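You operate a simulated robot arm through the tools that you are given. There is no shell and no other tool. Be economical: measure what you need, move in short steps, check, and stop when the job is done.

The job below is to be done with a simulated two-armed robot. You get a single attempt, and the scene is never put back.

TASK
Wipe up the spill on the right half of the bench with the blue cloth and put it back.

Only the result counts: the job must be done as asked and must still hold three seconds after the hand-in. Knocking over, shifting, dropping, spilling or breaking anything else fails it. Flat cloth is picked up by pressing the open fingertips on it (5 to 10 N) and closing them slowly along it; thin cloth reads only 2 to 8 mm in the jaws.

THE ROBOT
Two 7-joint arms with two-finger parallel grippers on one trunk, on a base that drives. Base frame: it is fixed to the floor where the robot stands at the start and does not move with it; the origin is under the middle of the robot, x ahead of it, y to its left, z up; the surface under the hand at the start is at about z = 0.85. Units: m, degrees, N and s.
The left shoulder is at the start at [0.02, 0.113, 1.172], the right one opposite. With the tool pointing down near the work surface each hand reaches from about 0.24 to 0.6 m from the robot's upright axis, wherever it stands, measured 20 degrees to its own side. Payload 1.57 kg a hand.
Tool frame (each hand has its own): the origin (TCP) lies between the finger pads and is the grasp point; the fingertips stand 0.03 m ahead of it; z points along the fingers, y is the line along which they close. Largest opening 0.08 m; finger width 0.017, thickness 0.012; the body of the gripper, 0.04 by 0.082 m, starts 0.08 m behind the TCP.
Orientation is that of the tool frame in the base frame, as a unit quaternion [x, y, z, w]. With the fingers straight down and closing along the base's y, the tool's x points along the base's -x, its y along +y and its z along -z.

THE INTERFACE
- The arms move only by the tool step_arm. It takes "left_moves", "right_moves" or both (then of equal length, played together; a hand with none holds still); each is a list of rows, each a list of 3 entries, a list of its own where there are three numbers: the shift along the base's x, y, z in m, then the turn, a rotation vector about the base's x, y, z in degrees, then the gripper command, from -1 (shut) to 1 (fully open), values between in proportion. In form: [[[x, y, z], [wx, wy, wz], hand], ...]. A call has 1 to 12 rows; each row shifts and turns the commanded pose from where the row before left it. Rows are played at 5 a second. More than 0.05 m and 8.6 degrees between two rows, or a gripper value outside its range, and nothing of the call is played. A pose out of reach is approached as far as the arm can. The call stops where the force on the tool passes 40 N (or 10 N more than at its start, if that is more) or the arm is blocked; 0.2 s more then pass. Each finger travels about 0.045 m/s and halts on what it meets, pressing with about 41 N; the grip force reading is that of the motor and also rises with nothing between the fingers. The clock runs only during rows and for 0.2 s after the last one: add rows that do not move to give the fingers time. It gives the time, the measured TCP pose, the force on the tool (base axes), the opening and the grip force at its end, in the units of the frame above (readings bear some noise), with the torque about the TCP (base axes, N m) and any sound that the robot's microphone picked up.
- Cameras (640 x 400 px; columns grow to the right, rows downward): "scene" is now at [0.077, 0.0193, 1.2945]; the picture's right is [0.29, -0.96, 0.00], its down [-0.61, -0.18, -0.77] and it looks along [0.74, 0.22, -0.63] (base axes); focal length 242 px, centre (320, 200). "left" rides on the left gripper at [0.072, 0.007, -0.122] in its tool frame; the picture's right is [-0.09, 1.00, 0.00], its down [-0.84, -0.08, -0.54] and it looks along [-0.54, -0.05, 0.84] (tool axes); focal length 238 px, centre (320, 200). "right" rides on the right gripper at [0.072, -0.007, -0.122] in its tool frame; the picture's right is [0.09, 1.00, 0.00], its down [-0.84, 0.08, -0.54] and it looks along [-0.54, 0.05, 0.84] (tool axes); focal length 238 px, centre (320, 200).
- capture(camera): a new picture of that camera. It takes no simulated time.
- move_column(by): slides the trunk up (or, below 0, down) by that many m; the arms and the scene camera ride with it, the base frame stays. It gives what a move gives, with no picture.
- steer(legs): drives the robot by 1 to 6 legs, each [ahead, left, turn to the left] in m, m and degrees, along the robot's own axes; the way and the turn of a leg run together, so that a leg with both is an arc; at most 1.5 m and 180 degrees a leg. The arms and the cameras ride along, it lands a little off, and it stops where it bumps. It gives what a move gives.
- pan_tilt(pan, tilt): turns the head with the scene camera to pan (to the left, within 80 degrees either way) and tilt (down, from -29 to 69), counted from straight ahead of the robot. It gives what a move gives.
- point_at(camera, pixels): for up to 12 pixels [column, row] of the newest picture of that camera ("zoom" is the newest enlarged one), the place [x, y, z] in the base frame of the surface seen there, good to about 0.002 m, but the place of the scene camera against the robot may be out by one fixed shift of up to 0.025 m in any direction. It takes no simulated time.
- close_up(camera, box): a new picture of the part [left, top, right, bottom] of that camera's present view, enlarged. It takes no simulated time.
- job_done(): hands the job in; it is judged then, once.

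Go step by step. Measure first, check grasps and placings, and put right what went wrong. The budget is 80 turns and 62 pictures, counting those below and the enlarged ones. Unless the task says otherwise, let go and move clear before handing in, and close with one line.

The tools are called after "Call:" as a command line: name --argument value ..., lists and objects as JSON in quotes. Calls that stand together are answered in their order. step_arm: Moves the arms, as the interface text tells. Its arguments: {"type":"object","properties":{"left_moves":{"type":"array","items":{"type":"array"}},"right_moves":{"type":"array","items":{"type":"array"}}},"required":[]} The other tools are called the same way: move_column (by) slides the trunk up or down; steer (legs) drives the base; pan_tilt (pan, tilt) turns the head that bears the scene camera; capture (camera) takes a picture; point_at (camera, pixels) gives the place of the surface under pixels of a picture; close_up (camera, box) takes an enlarged picture of a part of a camera's view; job_done () hands the job in.

At the start:

```text
clock: 0.0
left_eef_pos: [0.3896, 0.3938, 1.1284]
left_tool_rot: [-0.001, 1.0, 0.001, 0.0]
left_ft_force: [-0.1, -0.5, 1.4]
left_torque: [-0.05, -0.01, 0.0]
left_gripper_width: 0.0801
left_grip_force: 0.1
right_eef_pos: [0.4005, 0.0042, 1.0969]
right_tool_rot: [0.001, 1.0, 0.0, 0.0]
right_ft_force: [-0.2, -0.7, -0.2]
right_torque: [-0.03, 0.01, -0.05]
right_gripper_width: 0.0799
right_grip_force: 0.1
trunk travel left (down, up): [-0.225, 0.345]
robot x, y, heading: [0.0016, 0.0012, -0.2]
head pan, tilt: [16.8, 39.2]
```

scene: 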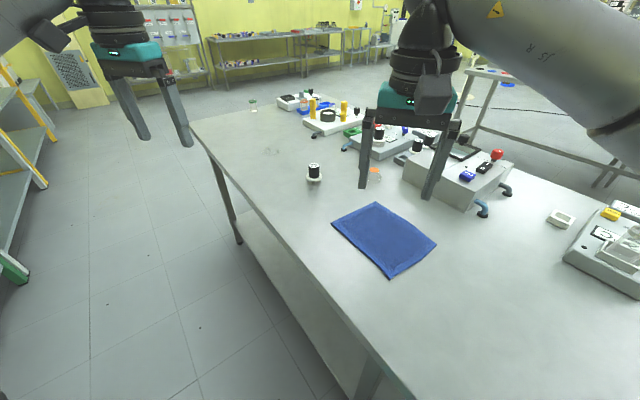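
right: 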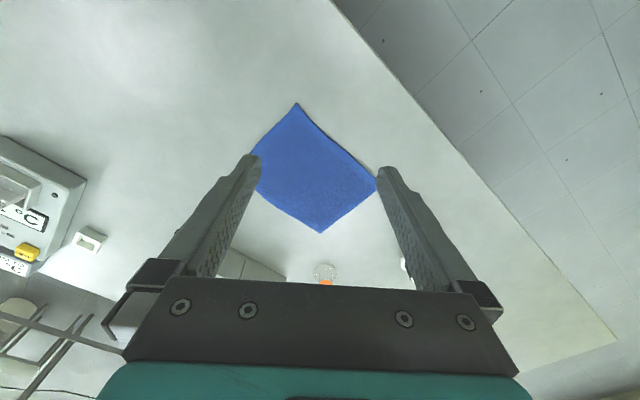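
left: 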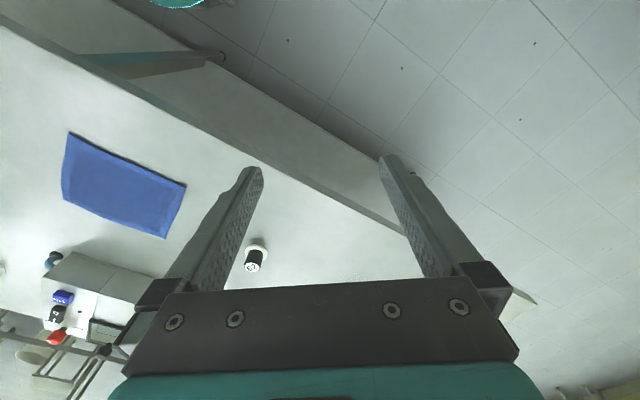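

The blue cloth lies around scene pixels (385,240). No spill is plain yet, so I will measure the cloth and look right for the spill.

Call:
point_at --camera "scene" --pixels '[[376, 203], [436, 241], [391, 277], [332, 224], [385, 240], [314, 180], [375, 175], [193, 130], [415, 398], [560, 218], [270, 150], [500, 300]]'

Call:
pan_tilt --pan -25 --tilt 45

Call:
capture --camera "scene"

```text
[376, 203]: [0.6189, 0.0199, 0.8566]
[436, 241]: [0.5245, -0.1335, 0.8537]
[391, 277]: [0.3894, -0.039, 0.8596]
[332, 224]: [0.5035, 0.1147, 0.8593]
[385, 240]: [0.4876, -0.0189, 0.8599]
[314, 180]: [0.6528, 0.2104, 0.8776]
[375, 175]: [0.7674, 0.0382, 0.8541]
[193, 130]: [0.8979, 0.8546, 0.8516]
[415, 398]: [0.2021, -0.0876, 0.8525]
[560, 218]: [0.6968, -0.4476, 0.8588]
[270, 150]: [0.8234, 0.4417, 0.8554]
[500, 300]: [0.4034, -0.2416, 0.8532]
```

```text
clock: 1.1
left_eef_pos: [0.3903, 0.395, 1.1289]
left_tool_rot: [0.0, 1.0, 0.0, 0.0]
left_ft_force: [-0.6, 0.4, -0.8]
left_torque: [-0.01, 0.03, 0.0]
left_gripper_width: 0.08
left_grip_force: 0.1
right_eef_pos: [0.4003, 0.0045, 1.0973]
right_tool_rot: [0.0, 1.0, -0.001, 0.0]
right_ft_force: [0.1, 0.8, 0.5]
right_torque: [0.05, -0.01, 0.02]
right_gripper_width: 0.08
right_grip_force: 0.0
trunk travel left (down, up): [-0.225, 0.345]
robot x, y, heading: [0.0009, -0.001, -0.0]
head pan, tilt: [-25.0, 45.0]
```

```text
58 pictures are left
```

scene: 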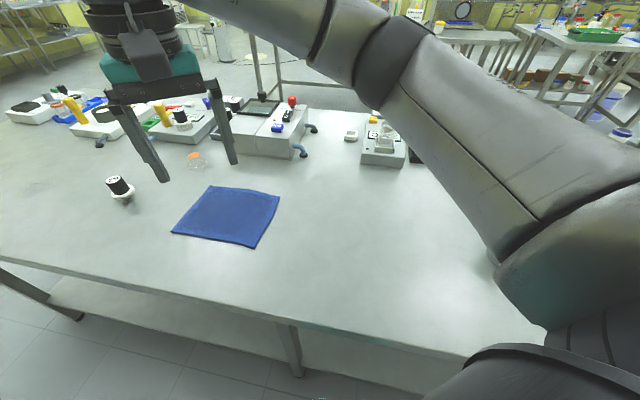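

No spill shows yet in this view, and the right arm hides the right end. I'll enlarge and look further right.

Call:
close_up --camera "scene" --box '[240, 120, 540, 340]'

Call:
pan_tilt --pan -65 --tilt 45

Call:
capture --camera "scene"

```text
1.82 times, centred on (390, 230) of scene
```

zoom: 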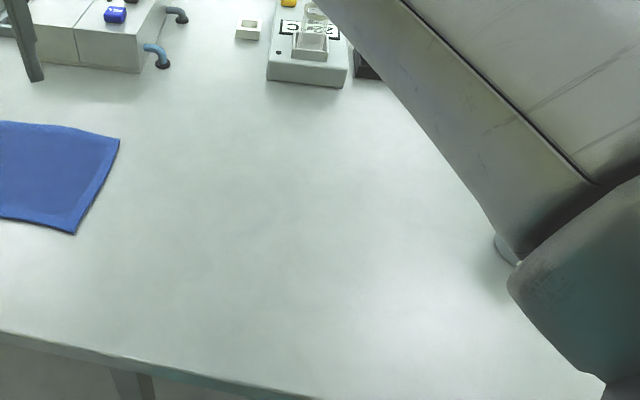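

```text
clock: 2.2
left_eef_pos: [0.3913, 0.3938, 1.1286]
left_tool_rot: [0.0, 1.0, -0.001, 0.0]
left_ft_force: [-0.2, 0.3, -0.7]
left_torque: [0.03, 0.04, -0.03]
left_gripper_width: 0.0799
left_grip_force: 0.1
right_eef_pos: [0.4016, 0.003, 1.0976]
right_tool_rot: [0.001, 1.0, 0.0, -0.001]
right_ft_force: [0.3, 0.3, -0.3]
right_torque: [0.01, -0.02, -0.02]
right_gripper_width: 0.0798
right_grip_force: 0.1
trunk travel left (down, up): [-0.225, 0.345]
robot x, y, heading: [0.0007, 0.0021, 0.1]
head pan, tilt: [-65.0, 45.0]
```

```text
56 pictures are left
```

scene: 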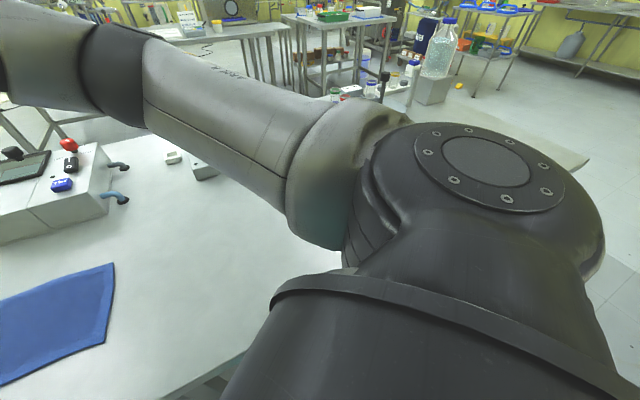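

The right end is behind the upper arm. I'll move the right hand out to the right, then view it from both cameras.

Call:
step_arm --right_moves '[[[0, -0.04, 0.01], [0, 0, 0], 1], [[0, -0.04, 0.01], [0, 0, 0], 1], [[0, -0.04, 0], [0, 0, 0], 1], [[0, -0.04, 0], [0, 0, 0], 1], [[0, -0.04, 0], [0, 0, 0], 1], [[0, -0.04, 0], [0, 0, 0], 1], [[0, -0.04, 0], [0, 0, 0], 1], [[0, -0.04, 0], [0, 0, 0], 1]]'

Call:
capture --camera "right"

Call:
capture --camera "scene"

```text
clock: 4.0
left_eef_pos: [0.3908, 0.3929, 1.1288]
left_tool_rot: [0.0, 1.0, 0.0, -0.001]
left_ft_force: [-0.1, -0.1, 0.1]
left_torque: [0.01, -0.02, -0.04]
left_gripper_width: 0.0801
left_grip_force: 0.1
right_eef_pos: [0.3993, -0.3178, 1.1174]
right_tool_rot: [-0.002, 1.0, 0.0, 0.001]
right_ft_force: [0.8, 0.8, 0.0]
right_torque: [0.01, 0.02, 0.02]
right_gripper_width: 0.08
right_grip_force: 0.1
trunk travel left (down, up): [-0.225, 0.345]
robot x, y, heading: [-0.002, -0.0044, 0.1]
head pan, tilt: [-65.0, 45.0]
```

```text
55 pictures are left
```

right: 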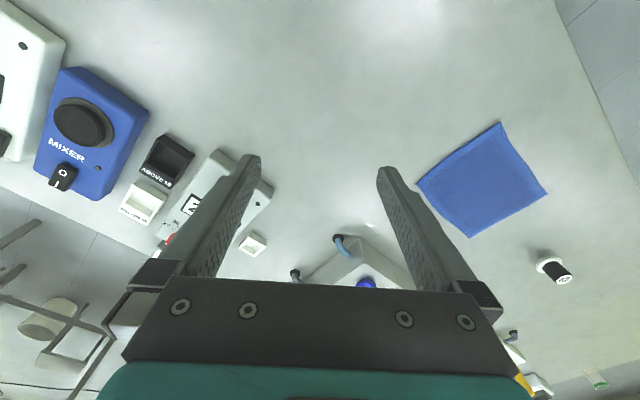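

```text
54 pictures are left
```

scene: 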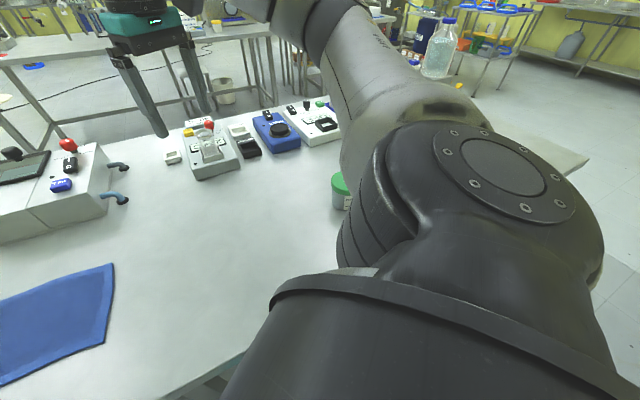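

The bench edge runs along about (0.59, 0.80), so the bench is about 36° askew to me and goes on far to the right. I'll turn right to face it and look.

Call:
steer --legs '[[0, 0, -36]]'

Call:
pan_tilt --pan -40 --tilt 40

Call:
capture --camera "scene"

Call:
capture --camera "right"

```text
clock: 6.1
left_eef_pos: [0.547, 0.0929, 1.1292]
left_tool_rot: [0.307, 0.952, 0.001, 0.0]
left_ft_force: [0.5, -0.2, 0.5]
left_torque: [-0.02, 0.0, -0.01]
left_gripper_width: 0.08
left_grip_force: 0.0
right_eef_pos: [0.1378, -0.4918, 1.1167]
right_tool_rot: [0.307, 0.952, 0.0, 0.001]
right_ft_force: [-0.1, -0.9, -0.3]
right_torque: [-0.01, 0.03, -0.01]
right_gripper_width: 0.0797
right_grip_force: 0.0
trunk travel left (down, up): [-0.225, 0.345]
robot x, y, heading: [0.0005, -0.0023, -35.7]
head pan, tilt: [-65.0, 45.0]
```

```text
clock: 7.0
left_eef_pos: [0.5477, 0.0927, 1.1291]
left_tool_rot: [0.306, 0.952, 0.0, 0.0]
left_ft_force: [0.5, -0.6, -0.3]
left_torque: [-0.01, 0.04, -0.03]
left_gripper_width: 0.08
left_grip_force: 0.0
right_eef_pos: [0.1392, -0.4912, 1.1181]
right_tool_rot: [0.308, 0.951, 0.0, 0.0]
right_ft_force: [-0.5, 0.1, -0.1]
right_torque: [0.0, -0.01, -0.01]
right_gripper_width: 0.0799
right_grip_force: 0.1
trunk travel left (down, up): [-0.225, 0.345]
robot x, y, heading: [-0.0032, -0.0009, -35.6]
head pan, tilt: [-40.0, 40.0]
```

```text
53 pictures are left
```

scene: 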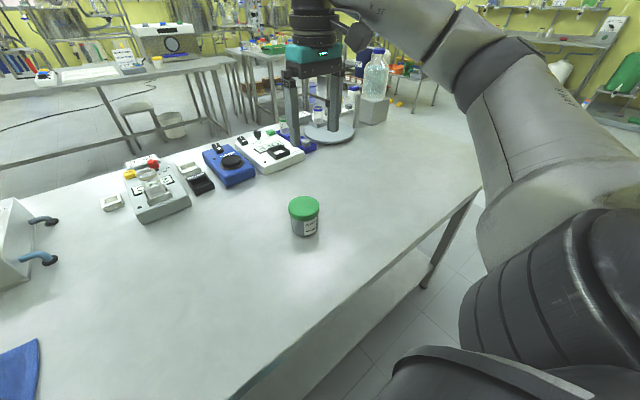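

```text
52 pictures are left
```

right: 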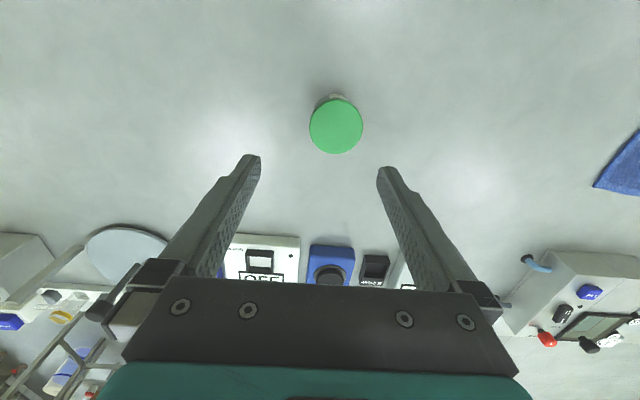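

The bench's right half now shows whole, with no plain spill, so it must be faint. I'll enlarge parts of it.

Call:
close_up --camera "scene" --box '[40, 180, 300, 380]'

Call:
close_up --camera "scene" --box '[250, 100, 490, 260]'

Call:
close_up --camera "right" --box '[0, 0, 320, 240]'

Call:
close_up --camera "right" --box '[320, 0, 640, 240]'

```text
2.00 times, centred on (170, 280) of scene
```

zoom: 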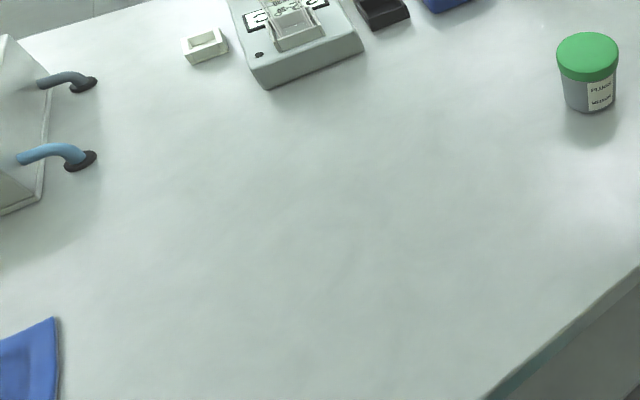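

```text
2.50 times, centred on (370, 180) of scene
```

zoom: 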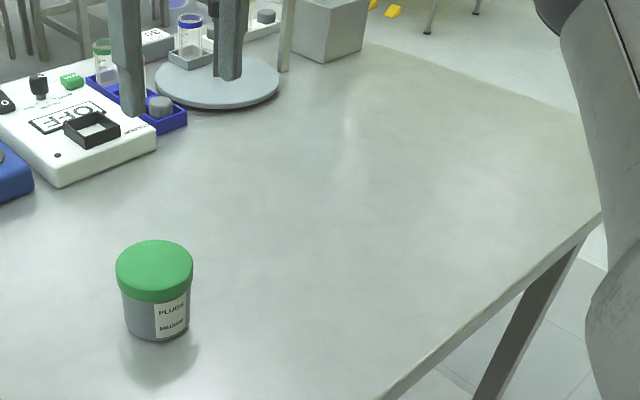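

```text
1.67 times, centred on (160, 120) of right
```

zoom: 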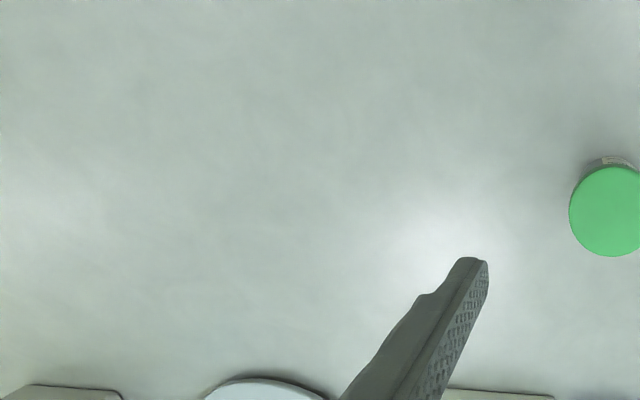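

```text
1.67 times, centred on (480, 120) of right
```

zoom: 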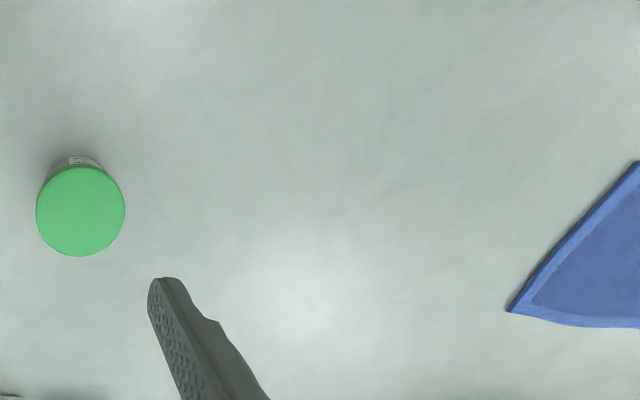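

No liquid is plain on the right part. I'll measure the bench ends and check the area by the cloth, where a faint ring and an orange mark showed in the first picture.

Call:
point_at --camera "scene" --pixels '[[478, 186], [240, 396], [304, 225], [350, 130], [150, 215], [410, 118], [35, 345]]'

Call:
pan_tilt --pan 25 --tilt 42

Call:
capture --camera "scene"

Call:
capture --camera "left"

```text
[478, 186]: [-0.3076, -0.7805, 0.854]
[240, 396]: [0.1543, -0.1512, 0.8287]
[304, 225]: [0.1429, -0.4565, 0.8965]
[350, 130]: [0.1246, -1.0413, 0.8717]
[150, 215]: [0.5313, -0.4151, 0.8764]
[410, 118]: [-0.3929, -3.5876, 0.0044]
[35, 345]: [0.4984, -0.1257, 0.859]
```

```text
clock: 8.3
left_eef_pos: [0.548, 0.0908, 1.1294]
left_tool_rot: [0.307, 0.952, 0.0, 0.0]
left_ft_force: [0.1, 0.5, -0.4]
left_torque: [0.01, -0.03, -0.03]
left_gripper_width: 0.0798
left_grip_force: 0.1
right_eef_pos: [0.1396, -0.4918, 1.1177]
right_tool_rot: [0.308, 0.952, 0.0, 0.0]
right_ft_force: [0.0, 0.6, -0.2]
right_torque: [-0.03, 0.0, 0.03]
right_gripper_width: 0.08
right_grip_force: 0.0
trunk travel left (down, up): [-0.225, 0.345]
robot x, y, heading: [-0.0002, 0.002, -35.9]
head pan, tilt: [25.0, 42.0]
```

```text
47 pictures are left
```

scene: 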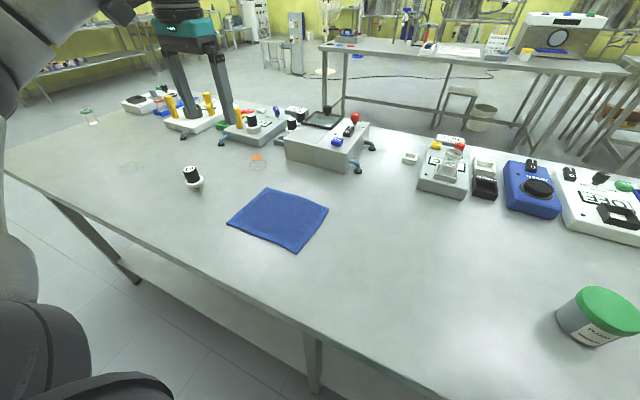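

```text
46 pictures are left
```

left: 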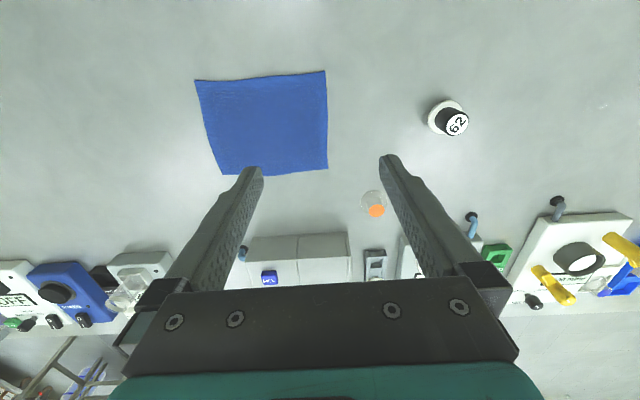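

A clear puddle-like outline shows at (130,168) on the left half, so the right-hand spill is likely clear too. I'll look closely at it to learn its looks, and at the right half from here.

Call:
close_up --camera "scene" --box '[80, 140, 200, 210]'

Call:
close_up --camera "scene" --box '[300, 190, 600, 380]'

```text
5.33 times, centred on (140, 175) of scene
```

zoom: 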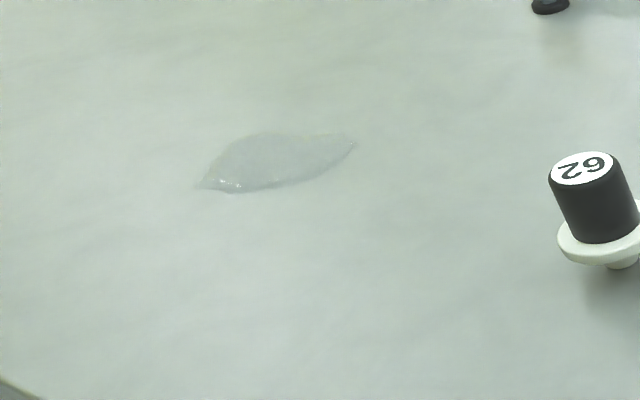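

```text
2.11 times, centred on (450, 285) of scene
```

zoom: 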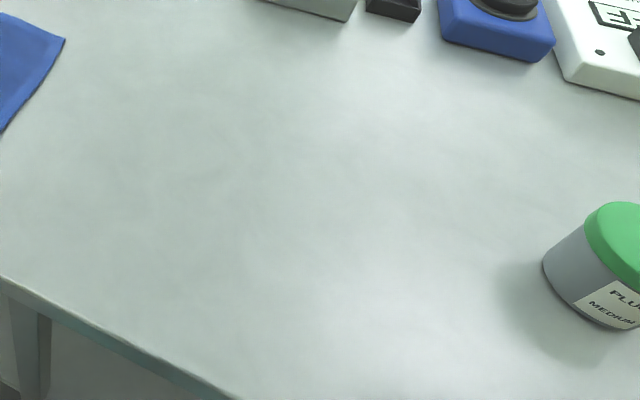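

The known puddle is on the left half (not to be touched). To find the right-hand one I'll drive along the bench to the right and look again.

Call:
steer --legs '[[0, -0.4, 0]]'

Call:
pan_tilt --pan -20 --tilt 45

Call:
capture --camera "scene"

Call:
capture --camera "right"

```text
clock: 10.8
left_eef_pos: [0.3152, -0.2317, 1.1285]
left_tool_rot: [0.309, 0.951, -0.001, 0.0]
left_ft_force: [-0.7, 0.2, -0.1]
left_torque: [0.0, -0.02, 0.05]
left_gripper_width: 0.0801
left_grip_force: 0.0
right_eef_pos: [-0.0955, -0.8136, 1.1169]
right_tool_rot: [0.309, 0.951, 0.0, 0.0]
right_ft_force: [-0.7, 0.4, -0.3]
right_torque: [0.01, -0.04, 0.01]
right_gripper_width: 0.0796
right_grip_force: 0.0
trunk travel left (down, up): [-0.225, 0.345]
robot x, y, heading: [-0.2278, -0.3209, -35.8]
head pan, tilt: [25.0, 42.0]
```

```text
clock: 11.9
left_eef_pos: [0.3149, -0.2319, 1.1293]
left_tool_rot: [0.309, 0.951, 0.0, 0.0]
left_ft_force: [-0.1, -0.6, -0.2]
left_torque: [0.01, -0.02, 0.04]
left_gripper_width: 0.0799
left_grip_force: 0.0
right_eef_pos: [-0.0962, -0.8126, 1.1171]
right_tool_rot: [0.309, 0.951, 0.001, 0.0]
right_ft_force: [-0.2, 0.6, -0.1]
right_torque: [-0.02, -0.02, 0.02]
right_gripper_width: 0.0801
right_grip_force: 0.1
trunk travel left (down, up): [-0.225, 0.345]
robot x, y, heading: [-0.2344, -0.3214, -36.2]
head pan, tilt: [-20.0, 45.0]
```

```text
43 pictures are left
```

scene: 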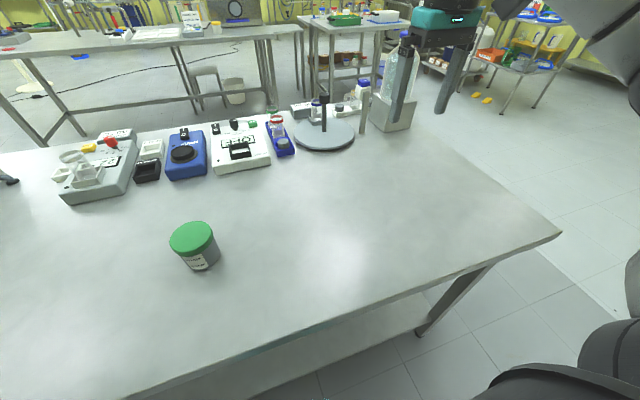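

```text
42 pictures are left
```

right: 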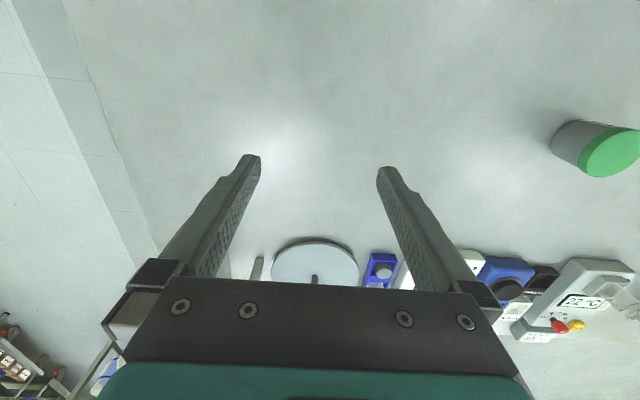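

Still no outline to be seen. I'll enlarge the two stretches of open bench here at high zoom.

Call:
close_up --camera "scene" --box '[20, 200, 200, 320]'

Call:
close_up --camera "scene" --box '[200, 150, 380, 270]'

Call:
close_up --camera "scene" --box '[360, 130, 540, 250]'

Call:
close_up --camera "scene" --box '[80, 240, 300, 390]'

```text
3.33 times, centred on (110, 260) of scene
```

zoom: 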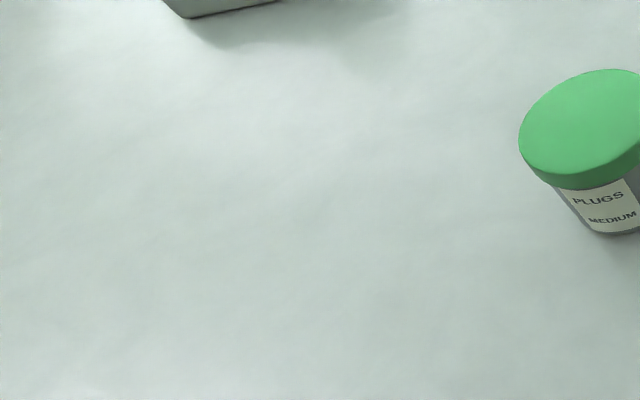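

```text
3.33 times, centred on (290, 210) of scene
```

zoom: 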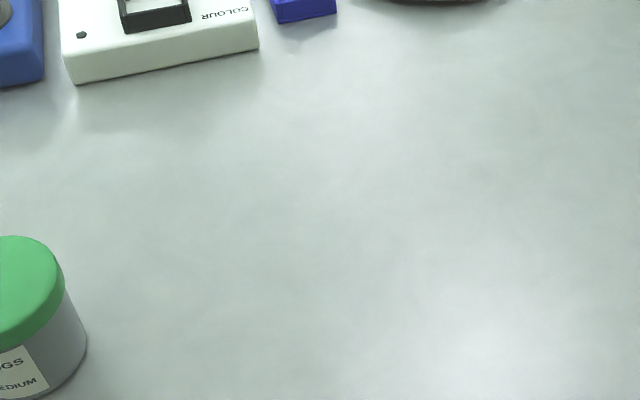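

```text
3.33 times, centred on (450, 190) of scene
```

zoom: 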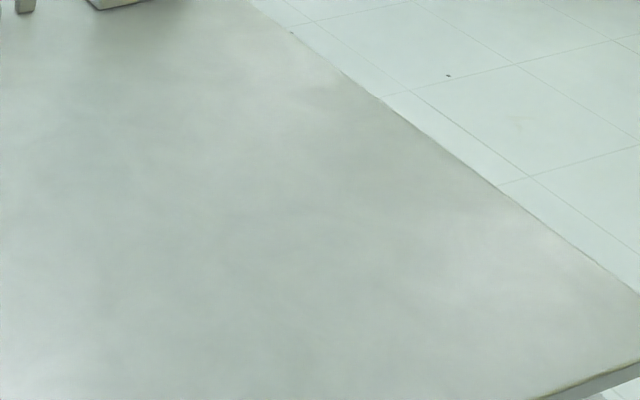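

```text
2.67 times, centred on (190, 315) of scene
```

zoom: 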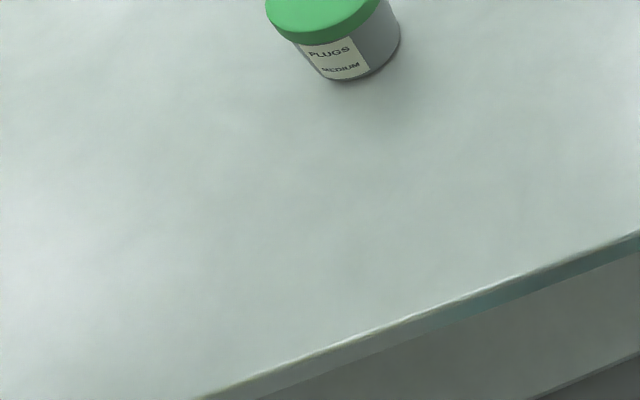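

High zoom shows no liquid anywhere on this side, and the instrument labels read upright from the far side of the bench, so its "right half" is my left, where the only puddle lies. I'll drive back left to the cloth and measure the puddle and cloth.

Call:
steer --legs '[[0, 0.44, 0]]'

Call:
pan_tilt --pan 35 --tilt 42

Call:
capture --camera "scene"

Call:
capture --camera "left"

```text
clock: 14.6
left_eef_pos: [0.574, 0.1179, 1.1289]
left_tool_rot: [0.312, 0.95, -0.002, 0.0]
left_ft_force: [0.5, -0.5, -0.4]
left_torque: [0.01, 0.02, -0.02]
left_gripper_width: 0.0801
left_grip_force: 0.0
right_eef_pos: [0.1599, -0.4608, 1.1177]
right_tool_rot: [0.312, 0.95, 0.0, 0.0]
right_ft_force: [0.2, -0.2, -0.1]
right_torque: [-0.02, 0.0, 0.03]
right_gripper_width: 0.0801
right_grip_force: 0.0
trunk travel left (down, up): [-0.225, 0.345]
robot x, y, heading: [0.0259, 0.0318, -36.6]
head pan, tilt: [-20.0, 45.0]
```

```text
clock: 15.8
left_eef_pos: [0.5722, 0.1181, 1.1291]
left_tool_rot: [0.311, 0.95, 0.0, 0.0]
left_ft_force: [-1.1, 0.5, -0.5]
left_torque: [-0.01, -0.03, 0.01]
left_gripper_width: 0.0801
left_grip_force: 0.1
right_eef_pos: [0.1593, -0.4611, 1.1185]
right_tool_rot: [0.312, 0.95, 0.0, 0.0]
right_ft_force: [-0.2, -1.0, 0.1]
right_torque: [0.01, -0.01, -0.03]
right_gripper_width: 0.0802
right_grip_force: 0.1
trunk travel left (down, up): [-0.225, 0.345]
robot x, y, heading: [0.0268, 0.0321, -36.4]
head pan, tilt: [35.0, 42.0]
```

```text
37 pictures are left
```

scene: 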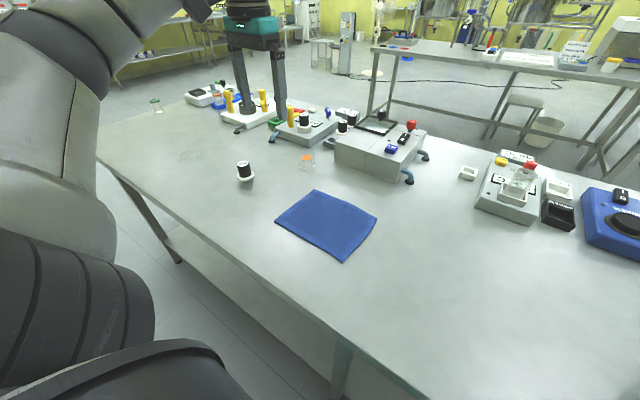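

```text
36 pictures are left
```

left: 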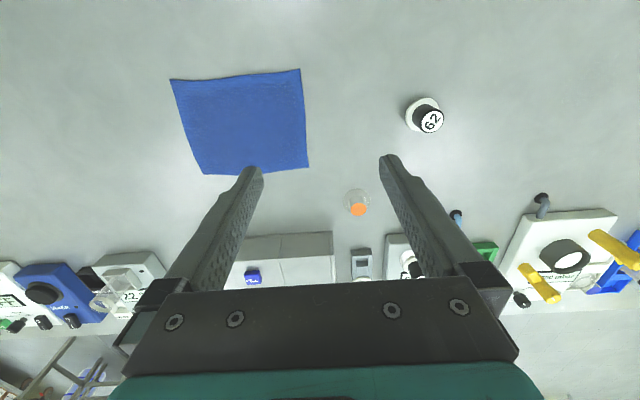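

Cloth corners show in the left view at (171,80), (300,69), (309,167), (204,174). I'll measure them with the wrist camera, and the spill with a scene close-up.

Call:
point_at --camera "left" --pixels '[[173, 82], [298, 71], [307, 165], [206, 172], [245, 120], [423, 105], [357, 195], [330, 40]]'

Call:
close_up --camera "scene" --box '[130, 120, 260, 200]'

Call:
point_at --camera "scene" --pixels '[[312, 191], [376, 218], [344, 260], [277, 223], [244, 178], [190, 157]]'

```text
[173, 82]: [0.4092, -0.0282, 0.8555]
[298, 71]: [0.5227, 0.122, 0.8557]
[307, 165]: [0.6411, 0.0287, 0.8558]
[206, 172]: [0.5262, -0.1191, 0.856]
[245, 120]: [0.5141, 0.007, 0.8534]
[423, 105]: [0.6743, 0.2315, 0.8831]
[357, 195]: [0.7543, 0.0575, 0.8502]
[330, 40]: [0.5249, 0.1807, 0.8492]
```

```text
4.92 times, centred on (195, 160) of scene
```

zoom: 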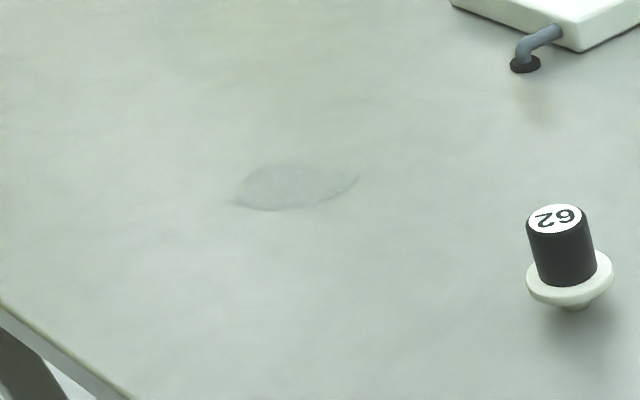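

```text
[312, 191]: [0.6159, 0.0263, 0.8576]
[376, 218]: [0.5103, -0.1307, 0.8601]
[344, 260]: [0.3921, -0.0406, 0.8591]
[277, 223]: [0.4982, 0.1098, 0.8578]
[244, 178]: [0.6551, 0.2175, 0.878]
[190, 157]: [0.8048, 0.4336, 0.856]
```

Cloth corners in the true frame: (0.409,-0.028), (0.523,0.122), (0.641,0.029), (0.526,-0.119); bench at z≈0.85. My fingers close along the bench edge direction, so I'll pinch just inside the middle of the near edge, at about (0.4835,0.034); first I go above it.

Call:
step_arm --left_moves '[[[-0.018, -0.017, -0.04], [0, 0, 0], 0.25], [[-0.018, -0.017, -0.04], [0, 0, 0], 0.25], [[-0.018, -0.017, -0.04], [0, 0, 0], 0.25], [[-0.018, -0.017, -0.04], [0, 0, 0], 0.25], [[-0.017, -0.016, -0.04], [0, 0, 0], 0.25], [[0, 0, 0], [0, 0, 0], 0.25]]'

Call:
capture --camera "left"

```text
clock: 17.2
left_eef_pos: [0.4834, 0.0337, 0.9277]
left_tool_rot: [0.311, 0.951, -0.001, -0.001]
left_ft_force: [-0.1, -0.4, -0.9]
left_torque: [-0.04, -0.03, 0.0]
left_gripper_width: 0.05
left_grip_force: 0.0
right_eef_pos: [0.1597, -0.4616, 1.1181]
right_tool_rot: [0.313, 0.95, 0.0, 0.0]
right_ft_force: [0.0, 0.0, -0.2]
right_torque: [0.01, 0.02, 0.0]
right_gripper_width: 0.0799
right_grip_force: 0.0
trunk travel left (down, up): [-0.225, 0.345]
robot x, y, heading: [0.0251, 0.0296, -36.3]
head pan, tilt: [35.0, 42.0]
```

```text
34 pictures are left
```

left: 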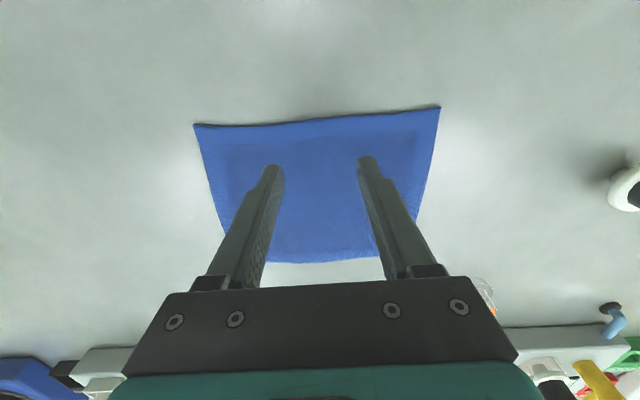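

Fingers sit over the near edge's middle, at (275,165) and (367,160). I'll go down to light contact.

Call:
step_arm --left_moves '[[[0, 0, -0.02], [0, 0, 0], 0.25], [[0, 0, -0.015], [0, 0, 0], 0.25], [[0, 0, -0.006], [0, 0, 0], 0.25], [[0, 0, -0.003], [0, 0, 0], 0.25], [[0, 0, 0], [0, 0, 0], 0.25]]'

```text
clock: 18.4
left_eef_pos: [0.4832, 0.0343, 0.885]
left_tool_rot: [0.311, 0.95, 0.0, 0.0]
left_ft_force: [-0.5, 0.0, 0.9]
left_torque: [-0.05, -0.01, 0.0]
left_gripper_width: 0.0503
left_grip_force: 0.1
right_eef_pos: [0.1594, -0.4628, 1.1168]
right_tool_rot: [0.312, 0.95, 0.0, 0.0]
right_ft_force: [-0.2, -0.1, 0.4]
right_torque: [-0.04, 0.0, -0.01]
right_gripper_width: 0.0802
right_grip_force: 0.0
trunk travel left (down, up): [-0.225, 0.345]
robot x, y, heading: [0.0246, 0.0323, -36.1]
head pan, tilt: [35.0, 42.0]
```

No contact yet at tip z≈0.855. I'll go down a little further.

Call:
step_arm --left_moves '[[[0, 0, -0.002], [0, 0, 0], 0.25], [[0, 0, -0.001], [0, 0, 0], 0.25], [[0, 0, 0], [0, 0, 0], 0.25]]'

```text
clock: 19.2
left_eef_pos: [0.4839, 0.0327, 0.8834]
left_tool_rot: [0.312, 0.95, 0.0, 0.001]
left_ft_force: [-1.3, 0.8, 10.6]
left_torque: [0.05, -0.01, 0.01]
left_gripper_width: 0.0498
left_grip_force: 0.0
right_eef_pos: [0.1594, -0.4618, 1.1184]
right_tool_rot: [0.311, 0.95, 0.0, 0.001]
right_ft_force: [0.1, 0.5, 0.7]
right_torque: [0.02, -0.01, 0.01]
right_gripper_width: 0.08
right_grip_force: 0.1
trunk travel left (down, up): [-0.225, 0.345]
robot x, y, heading: [0.0244, 0.0301, -36.4]
head pan, tilt: [35.0, 42.0]
```

Contact at 10.6 N; I'll ease by half a millimetre and close slowly.

Call:
step_arm --left_moves '[[[0, 0, -0.0], [0, 0, 0], 0.1], [[0, 0, 0.0005], [0, 0, 0], -0.05], [[0, 0, 0], [0, 0, 0], -0.2], [[0, 0, 0], [0, 0, 0], -0.35], [[0, 0, 0], [0, 0, 0], -0.5], [[0, 0, 0], [0, 0, 0], -0.65], [[0, 0, 0], [0, 0, 0], -0.8], [[0, 0, 0], [0, 0, 0], -0.9], [[0, 0, 0], [0, 0, 0], -1], [[0, 0, 0], [0, 0, 0], -1]]'

Call:
capture --camera "left"

```text
clock: 21.4
left_eef_pos: [0.4836, 0.033, 0.8825]
left_tool_rot: [0.311, 0.95, 0.001, 0.0]
left_ft_force: [-1.1, -1.5, 13.0]
left_torque: [-0.04, 0.04, -0.02]
left_gripper_width: 0.0046
left_grip_force: 25.2
right_eef_pos: [0.1583, -0.462, 1.1177]
right_tool_rot: [0.311, 0.95, 0.001, 0.0]
right_ft_force: [-0.5, 0.5, 0.0]
right_torque: [0.04, 0.01, 0.01]
right_gripper_width: 0.0798
right_grip_force: 0.0
trunk travel left (down, up): [-0.225, 0.345]
robot x, y, heading: [0.0227, 0.0349, -36.4]
head pan, tilt: [35.0, 42.0]
```

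```text
33 pictures are left
```

left: 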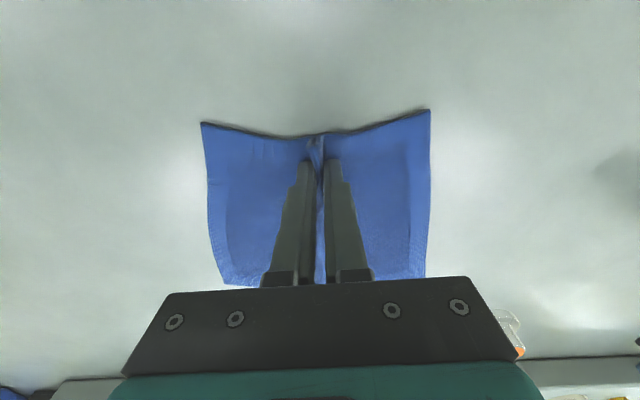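

The jaws read 4.6 mm and a fold stands at (318,170): grasped. I'll lift high.

Call:
step_arm --left_moves '[[[0, 0, 0.02], [0, 0, 0], -1], [[0, 0, 0.03], [0, 0, 0], -1], [[0, 0, 0.04], [0, 0, 0], -1], [[0, 0, 0.045], [0, 0, 0], -1], [[0, 0, 0.045], [0, 0, 0], -1], [[0, 0, 0.045], [0, 0, 0], -1], [[0, 0, 0.02], [0, 0, 0], -1]]'

Call:
capture --camera "scene"

```text
clock: 23.0
left_eef_pos: [0.4825, 0.0346, 1.1265]
left_tool_rot: [0.311, 0.95, 0.0, -0.001]
left_ft_force: [0.1, 0.6, -1.1]
left_torque: [-0.01, -0.01, 0.0]
left_gripper_width: 0.0046
left_grip_force: 25.3
right_eef_pos: [0.1603, -0.4625, 1.1163]
right_tool_rot: [0.311, 0.95, 0.0, 0.0]
right_ft_force: [0.1, -0.4, -0.6]
right_torque: [-0.01, 0.01, 0.0]
right_gripper_width: 0.0801
right_grip_force: 0.0
trunk travel left (down, up): [-0.225, 0.345]
robot x, y, heading: [0.0255, 0.0323, -36.1]
head pan, tilt: [35.0, 42.0]
```

```text
32 pictures are left
```

scene: 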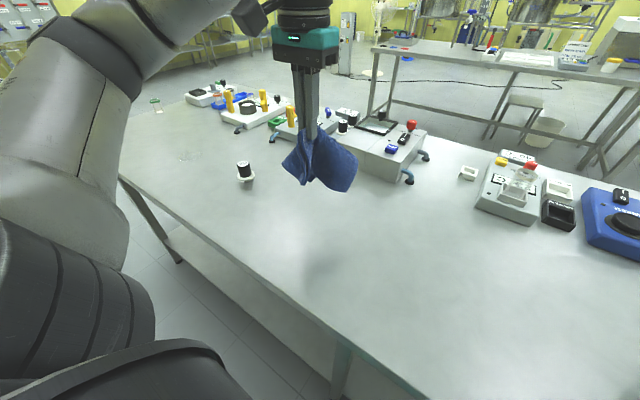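

The cloth hangs from the hand, nothing was under it, and it's clear of the "62" piece. I'll drive left about 0.52 m toward the puddle.

Call:
steer --legs '[[0, 0.52, 0]]'

Call:
capture --camera "scene"

Call:
capture --camera "left"

```text
clock: 26.1
left_eef_pos: [0.791, 0.4555, 1.1263]
left_tool_rot: [0.31, 0.951, 0.0, 0.0]
left_ft_force: [-0.8, 0.3, -1.2]
left_torque: [0.06, -0.01, -0.02]
left_gripper_width: 0.0046
left_grip_force: 25.2
right_eef_pos: [0.469, -0.0406, 1.1178]
right_tool_rot: [0.31, 0.951, 0.0, 0.0]
right_ft_force: [-0.1, -0.6, 0.5]
right_torque: [-0.03, -0.01, 0.01]
right_gripper_width: 0.0799
right_grip_force: 0.0
trunk travel left (down, up): [-0.225, 0.345]
robot x, y, heading: [0.3321, 0.4495, -35.9]
head pan, tilt: [35.0, 42.0]
```

```text
31 pictures are left
```

scene: 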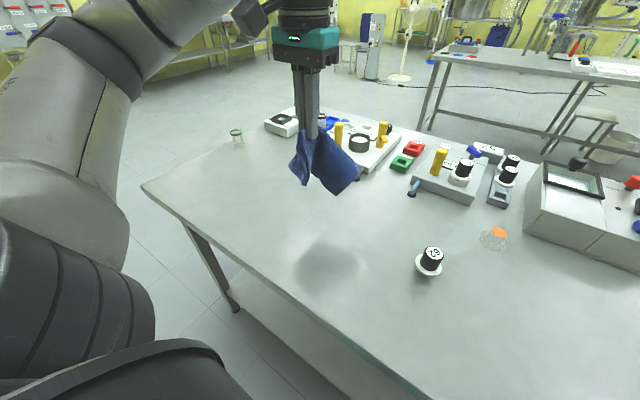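

```text
30 pictures are left
```

left: 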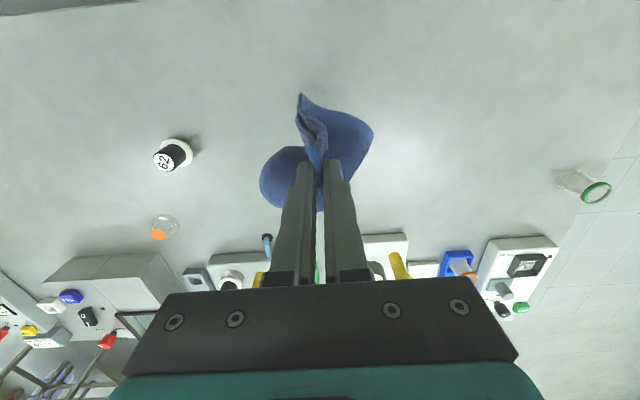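

The spill is now in or near the cloth's view around (320,180)–(330,265). I'll zoom to find it.

Call:
close_up --camera "scene" --box '[230, 150, 410, 290]'

Call:
close_up --camera "left" --box '[220, 60, 460, 230]'

```text
2.86 times, centred on (320, 220) of scene
```

zoom: 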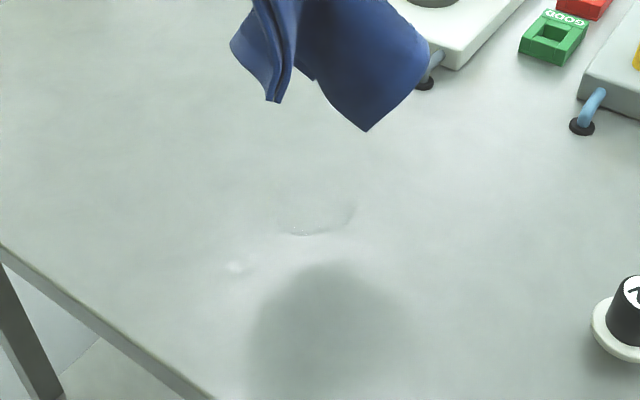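

```text
2.35 times, centred on (340, 145) of left
```

zoom: 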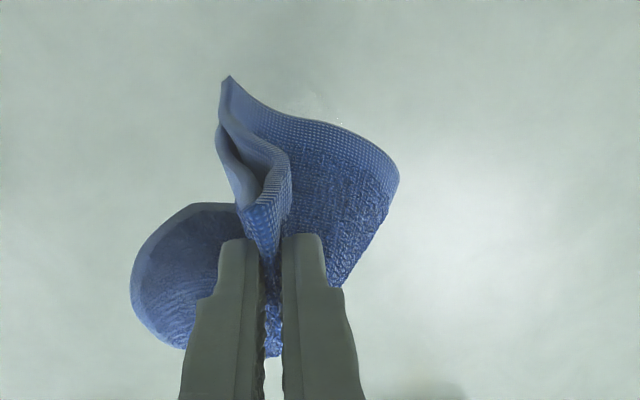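

The puddle shows in the scene zoom at about (280–357, 175–236), i.e. scene px about (306–333, 213–233). I'll measure it.

Call:
point_at --camera "scene" --pixels '[[306, 225], [333, 222], [315, 232], [318, 214], [319, 223], [432, 262]]'

Call:
point_at --camera "left" --pixels '[[173, 155], [365, 112], [332, 92]]'

```text
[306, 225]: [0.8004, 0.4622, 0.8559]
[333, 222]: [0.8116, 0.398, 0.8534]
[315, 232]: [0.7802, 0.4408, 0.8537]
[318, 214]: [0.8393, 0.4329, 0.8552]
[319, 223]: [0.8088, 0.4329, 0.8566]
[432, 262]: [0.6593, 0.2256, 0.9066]
```

```text
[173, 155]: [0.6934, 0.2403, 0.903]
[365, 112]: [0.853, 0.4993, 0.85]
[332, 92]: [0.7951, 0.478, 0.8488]
```

Correcting for the camera shift, the puddle is centred near (0.83,0.45), about 0.04 m in radius. I'll swing the cloth's free end beyond it and lay it down while drawing the hand back toward me.

Call:
step_arm --left_moves '[[[0.0343, -0.0182, -0.02], [0, 0, 0], -1], [[0.0343, -0.0182, -0.035], [0, 0, 0], -1], [[0.0343, -0.0182, -0.035], [0, 0, 0], -1], [[0, 0, -0.015], [0, 0, 0], -1], [[-0.0173, 0.0131, -0.0225], [0, 0, 0], -1], [[-0.0173, 0.0131, -0.0225], [0, 0, 0], -1], [[-0.0173, 0.0131, -0.0225], [0, 0, 0], -1], [[-0.0173, 0.0131, -0.0225], [0, 0, 0], -1], [[-0.0173, 0.0131, -0.0225], [0, 0, 0], -1], [[-0.0173, 0.0131, -0.0225], [0, 0, 0], -1], [[0, 0, 0], [0, 0, 0], -1]]'

Call:
capture --camera "scene"

Call:
capture --camera "left"

```text
refused: row 2 steps farther than a row can; nothing moved
```

```text
27 pictures are left
```

scene: 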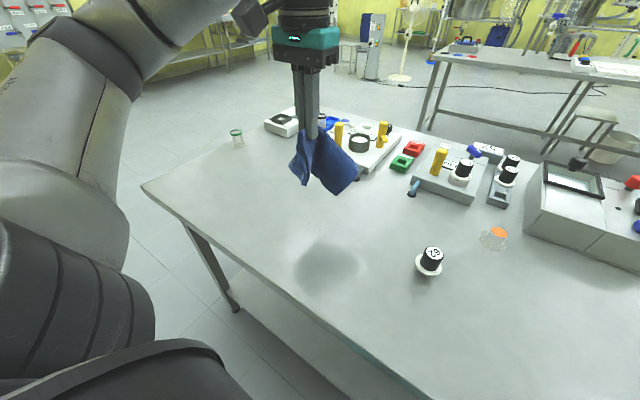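

```text
26 pictures are left
```

left: 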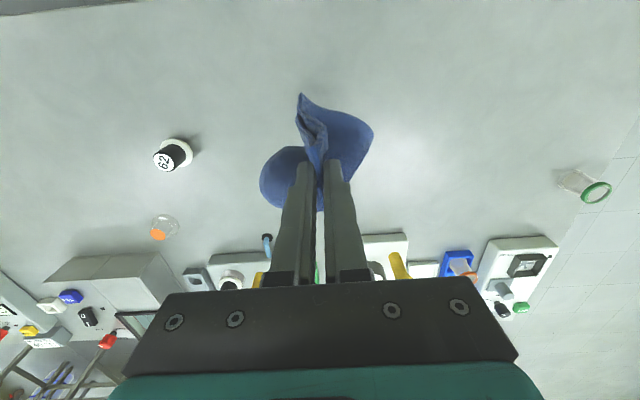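

A row was too long and nothing moved; I'll replay with smaller steps.

Call:
step_arm --left_moves '[[[0.026, -0.0136, -0.026], [0, 0, 0], -1], [[0.026, -0.0136, -0.026], [0, 0, 0], -1], [[0.026, -0.0136, -0.026], [0, 0, 0], -1], [[0.025, -0.0136, -0.027], [0, 0, 0], -1], [[0, 0, 0], [0, 0, 0], -1], [[-0.0173, 0.0131, -0.0225], [0, 0, 0], -1], [[-0.0173, 0.0131, -0.0225], [0, 0, 0], -1], [[-0.0173, 0.0131, -0.0225], [0, 0, 0], -1], [[-0.0173, 0.0131, -0.0225], [0, 0, 0], -1], [[-0.0173, 0.0131, -0.0225], [0, 0, 0], -1], [[-0.0173, 0.0131, -0.0225], [0, 0, 0], -1], [[0, 0, 0], [0, 0, 0], -1]]'

Call:
capture --camera "left"

```text
clock: 28.6
left_eef_pos: [0.7904, 0.4789, 0.8888]
left_tool_rot: [0.31, 0.951, 0.0, 0.002]
left_ft_force: [2.1, -1.5, 8.3]
left_torque: [-0.1, -0.1, -0.01]
left_gripper_width: 0.0046
left_grip_force: 25.0
right_eef_pos: [0.4677, -0.041, 1.1182]
right_tool_rot: [0.31, 0.951, 0.0, 0.0]
right_ft_force: [0.0, -0.3, 0.3]
right_torque: [0.0, 0.02, 0.0]
right_gripper_width: 0.0799
right_grip_force: 0.1
trunk travel left (down, up): [-0.225, 0.345]
robot x, y, heading: [0.3346, 0.4474, -35.9]
head pan, tilt: [35.0, 42.0]
```

```text
25 pictures are left
```

left: 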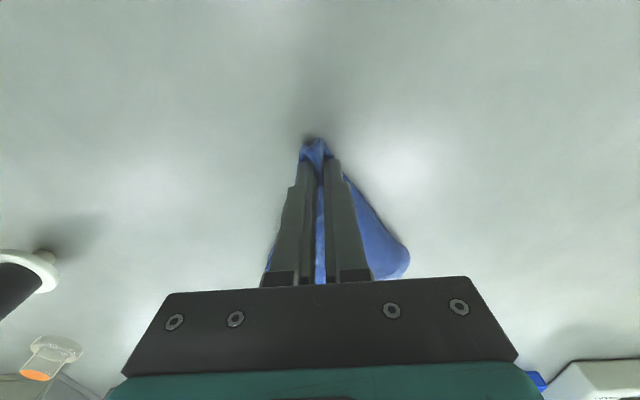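

The cloth is down with 8 N of press. I'll rub over the puddle in strokes along and across.

Call:
step_arm --left_moves '[[[-0.0121, -0.0159, 0], [0, 0, 0], -1], [[-0.0121, -0.0159, 0], [0, 0, 0], -1], [[0.0219, -0.0166, 0], [0, 0, 0], -1], [[0.0219, -0.0166, 0], [0, 0, 0], -1], [[0.0219, -0.0166, 0], [0, 0, 0], -1], [[0.0219, -0.0166, 0], [0, 0, 0], -1], [[0.0163, 0.0215, 0], [0, 0, 0], -1], [[-0.0219, 0.0166, 0], [0, 0, 0], -1], [[-0.0219, 0.0166, 0], [0, 0, 0], -1], [[-0.0219, 0.0166, 0], [0, 0, 0], -1], [[-0.0219, 0.0166, 0], [0, 0, 0], -1], [[0.0163, 0.0215, 0], [0, 0, 0], -1]]'

Call:
step_arm --left_moves '[[[0.0219, -0.0166, 0], [0, 0, 0], -1], [[0.0219, -0.0166, 0], [0, 0, 0], -1], [[0.0219, -0.0166, 0], [0, 0, 0], -1], [[0.0219, -0.0166, 0], [0, 0, 0], -1], [[0.0163, 0.0215, 0], [0, 0, 0], -1], [[-0.0219, 0.0166, 0], [0, 0, 0], -1], [[-0.0219, 0.0166, 0], [0, 0, 0], -1], [[-0.0219, 0.0166, 0], [0, 0, 0], -1], [[-0.0219, 0.0166, 0], [0, 0, 0], -1]]'

Call:
capture --camera "left"

Call:
capture --camera "scene"

```text
clock: 31.2
left_eef_pos: [0.7967, 0.4892, 0.8866]
left_tool_rot: [0.311, 0.951, -0.001, -0.001]
left_ft_force: [-3.0, -0.5, 16.1]
left_torque: [-0.14, 0.01, -0.04]
left_gripper_width: 0.0046
left_grip_force: 25.4
right_eef_pos: [0.4685, -0.0408, 1.1192]
right_tool_rot: [0.31, 0.951, 0.001, 0.0]
right_ft_force: [0.7, -0.3, 0.9]
right_torque: [0.02, -0.02, 0.0]
right_gripper_width: 0.08
right_grip_force: 0.0
trunk travel left (down, up): [-0.225, 0.345]
robot x, y, heading: [0.3333, 0.4525, -35.9]
head pan, tilt: [35.0, 42.0]
```

```text
clock: 33.2
left_eef_pos: [0.8144, 0.5131, 0.8863]
left_tool_rot: [0.31, 0.951, -0.001, 0.0]
left_ft_force: [0.9, 0.1, 9.3]
left_torque: [-0.03, -0.1, -0.03]
left_gripper_width: 0.0044
left_grip_force: 25.3
right_eef_pos: [0.4683, -0.0407, 1.1181]
right_tool_rot: [0.309, 0.951, 0.0, 0.0]
right_ft_force: [-0.7, -1.2, 0.4]
right_torque: [-0.02, -0.03, 0.01]
right_gripper_width: 0.0801
right_grip_force: 0.0
trunk travel left (down, up): [-0.225, 0.345]
robot x, y, heading: [0.3311, 0.4487, -36.3]
head pan, tilt: [35.0, 42.0]
```

```text
24 pictures are left
```

left: 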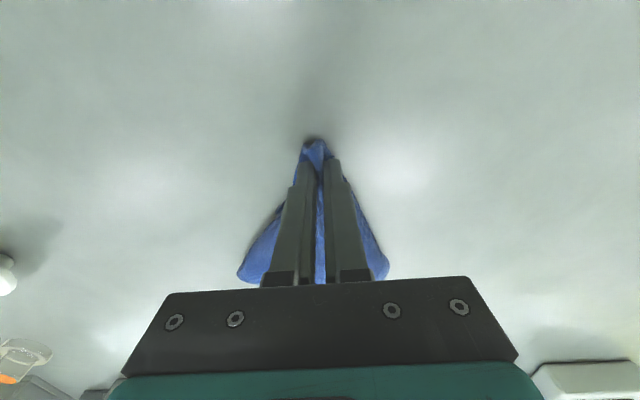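

```text
23 pictures are left
```

scene: 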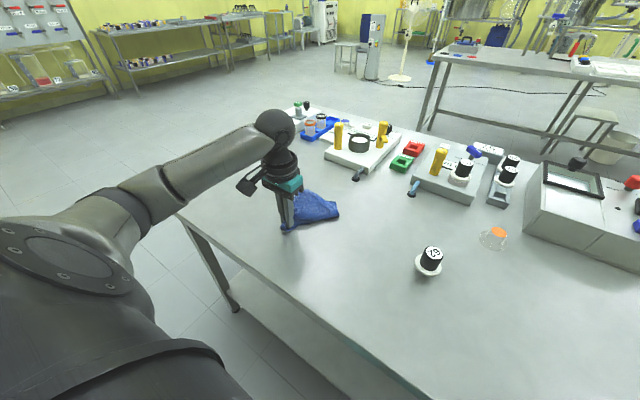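

The strokes ran at 9–16 N with the cloth in place. I'll lift it and look for what remains.

Call:
step_arm --left_moves '[[[0, 0, 0.04], [0, 0, 0], -1], [[0, 0, 0.045], [0, 0, 0], -1], [[0, 0, 0.045], [0, 0, 0], -1], [[0, 0, 0.045], [0, 0, 0], -1], [[0, 0, 0.045], [0, 0, 0], -1], [[0, 0, 0.02], [0, 0, 0], -1]]'

Call:
close_up --camera "scene" --box '[230, 150, 410, 290]'

Call:
close_up --camera "left" --box '[180, 30, 460, 230]'

```text
clock: 34.6
left_eef_pos: [0.8146, 0.513, 1.1273]
left_tool_rot: [0.31, 0.951, 0.0, -0.001]
left_ft_force: [0.8, 0.3, -0.6]
left_torque: [0.01, -0.01, -0.01]
left_gripper_width: 0.0043
left_grip_force: 24.8
right_eef_pos: [0.4693, -0.0417, 1.118]
right_tool_rot: [0.31, 0.951, 0.0, 0.0]
right_ft_force: [-0.2, 0.5, -0.5]
right_torque: [-0.01, 0.02, 0.06]
right_gripper_width: 0.0802
right_grip_force: 0.2
trunk travel left (down, up): [-0.225, 0.345]
robot x, y, heading: [0.331, 0.4514, -35.8]
head pan, tilt: [35.0, 42.0]
```

```text
2.86 times, centred on (320, 220) of scene
```

zoom: 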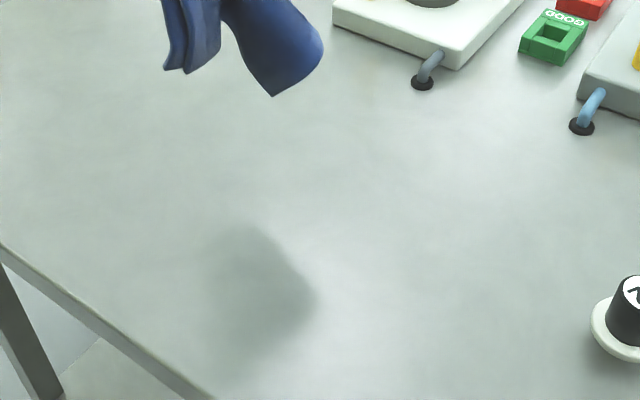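

```text
2.00 times, centred on (320, 130) of left
```

zoom: 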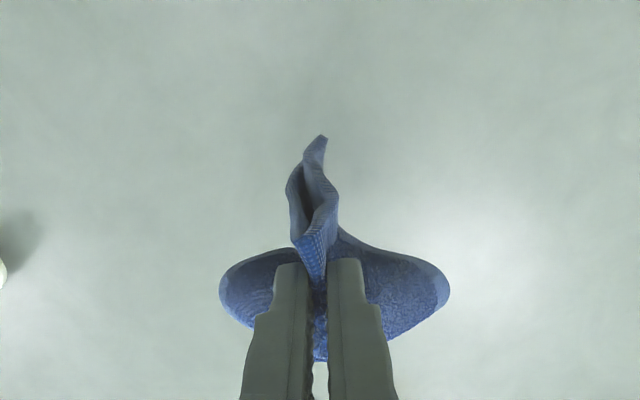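

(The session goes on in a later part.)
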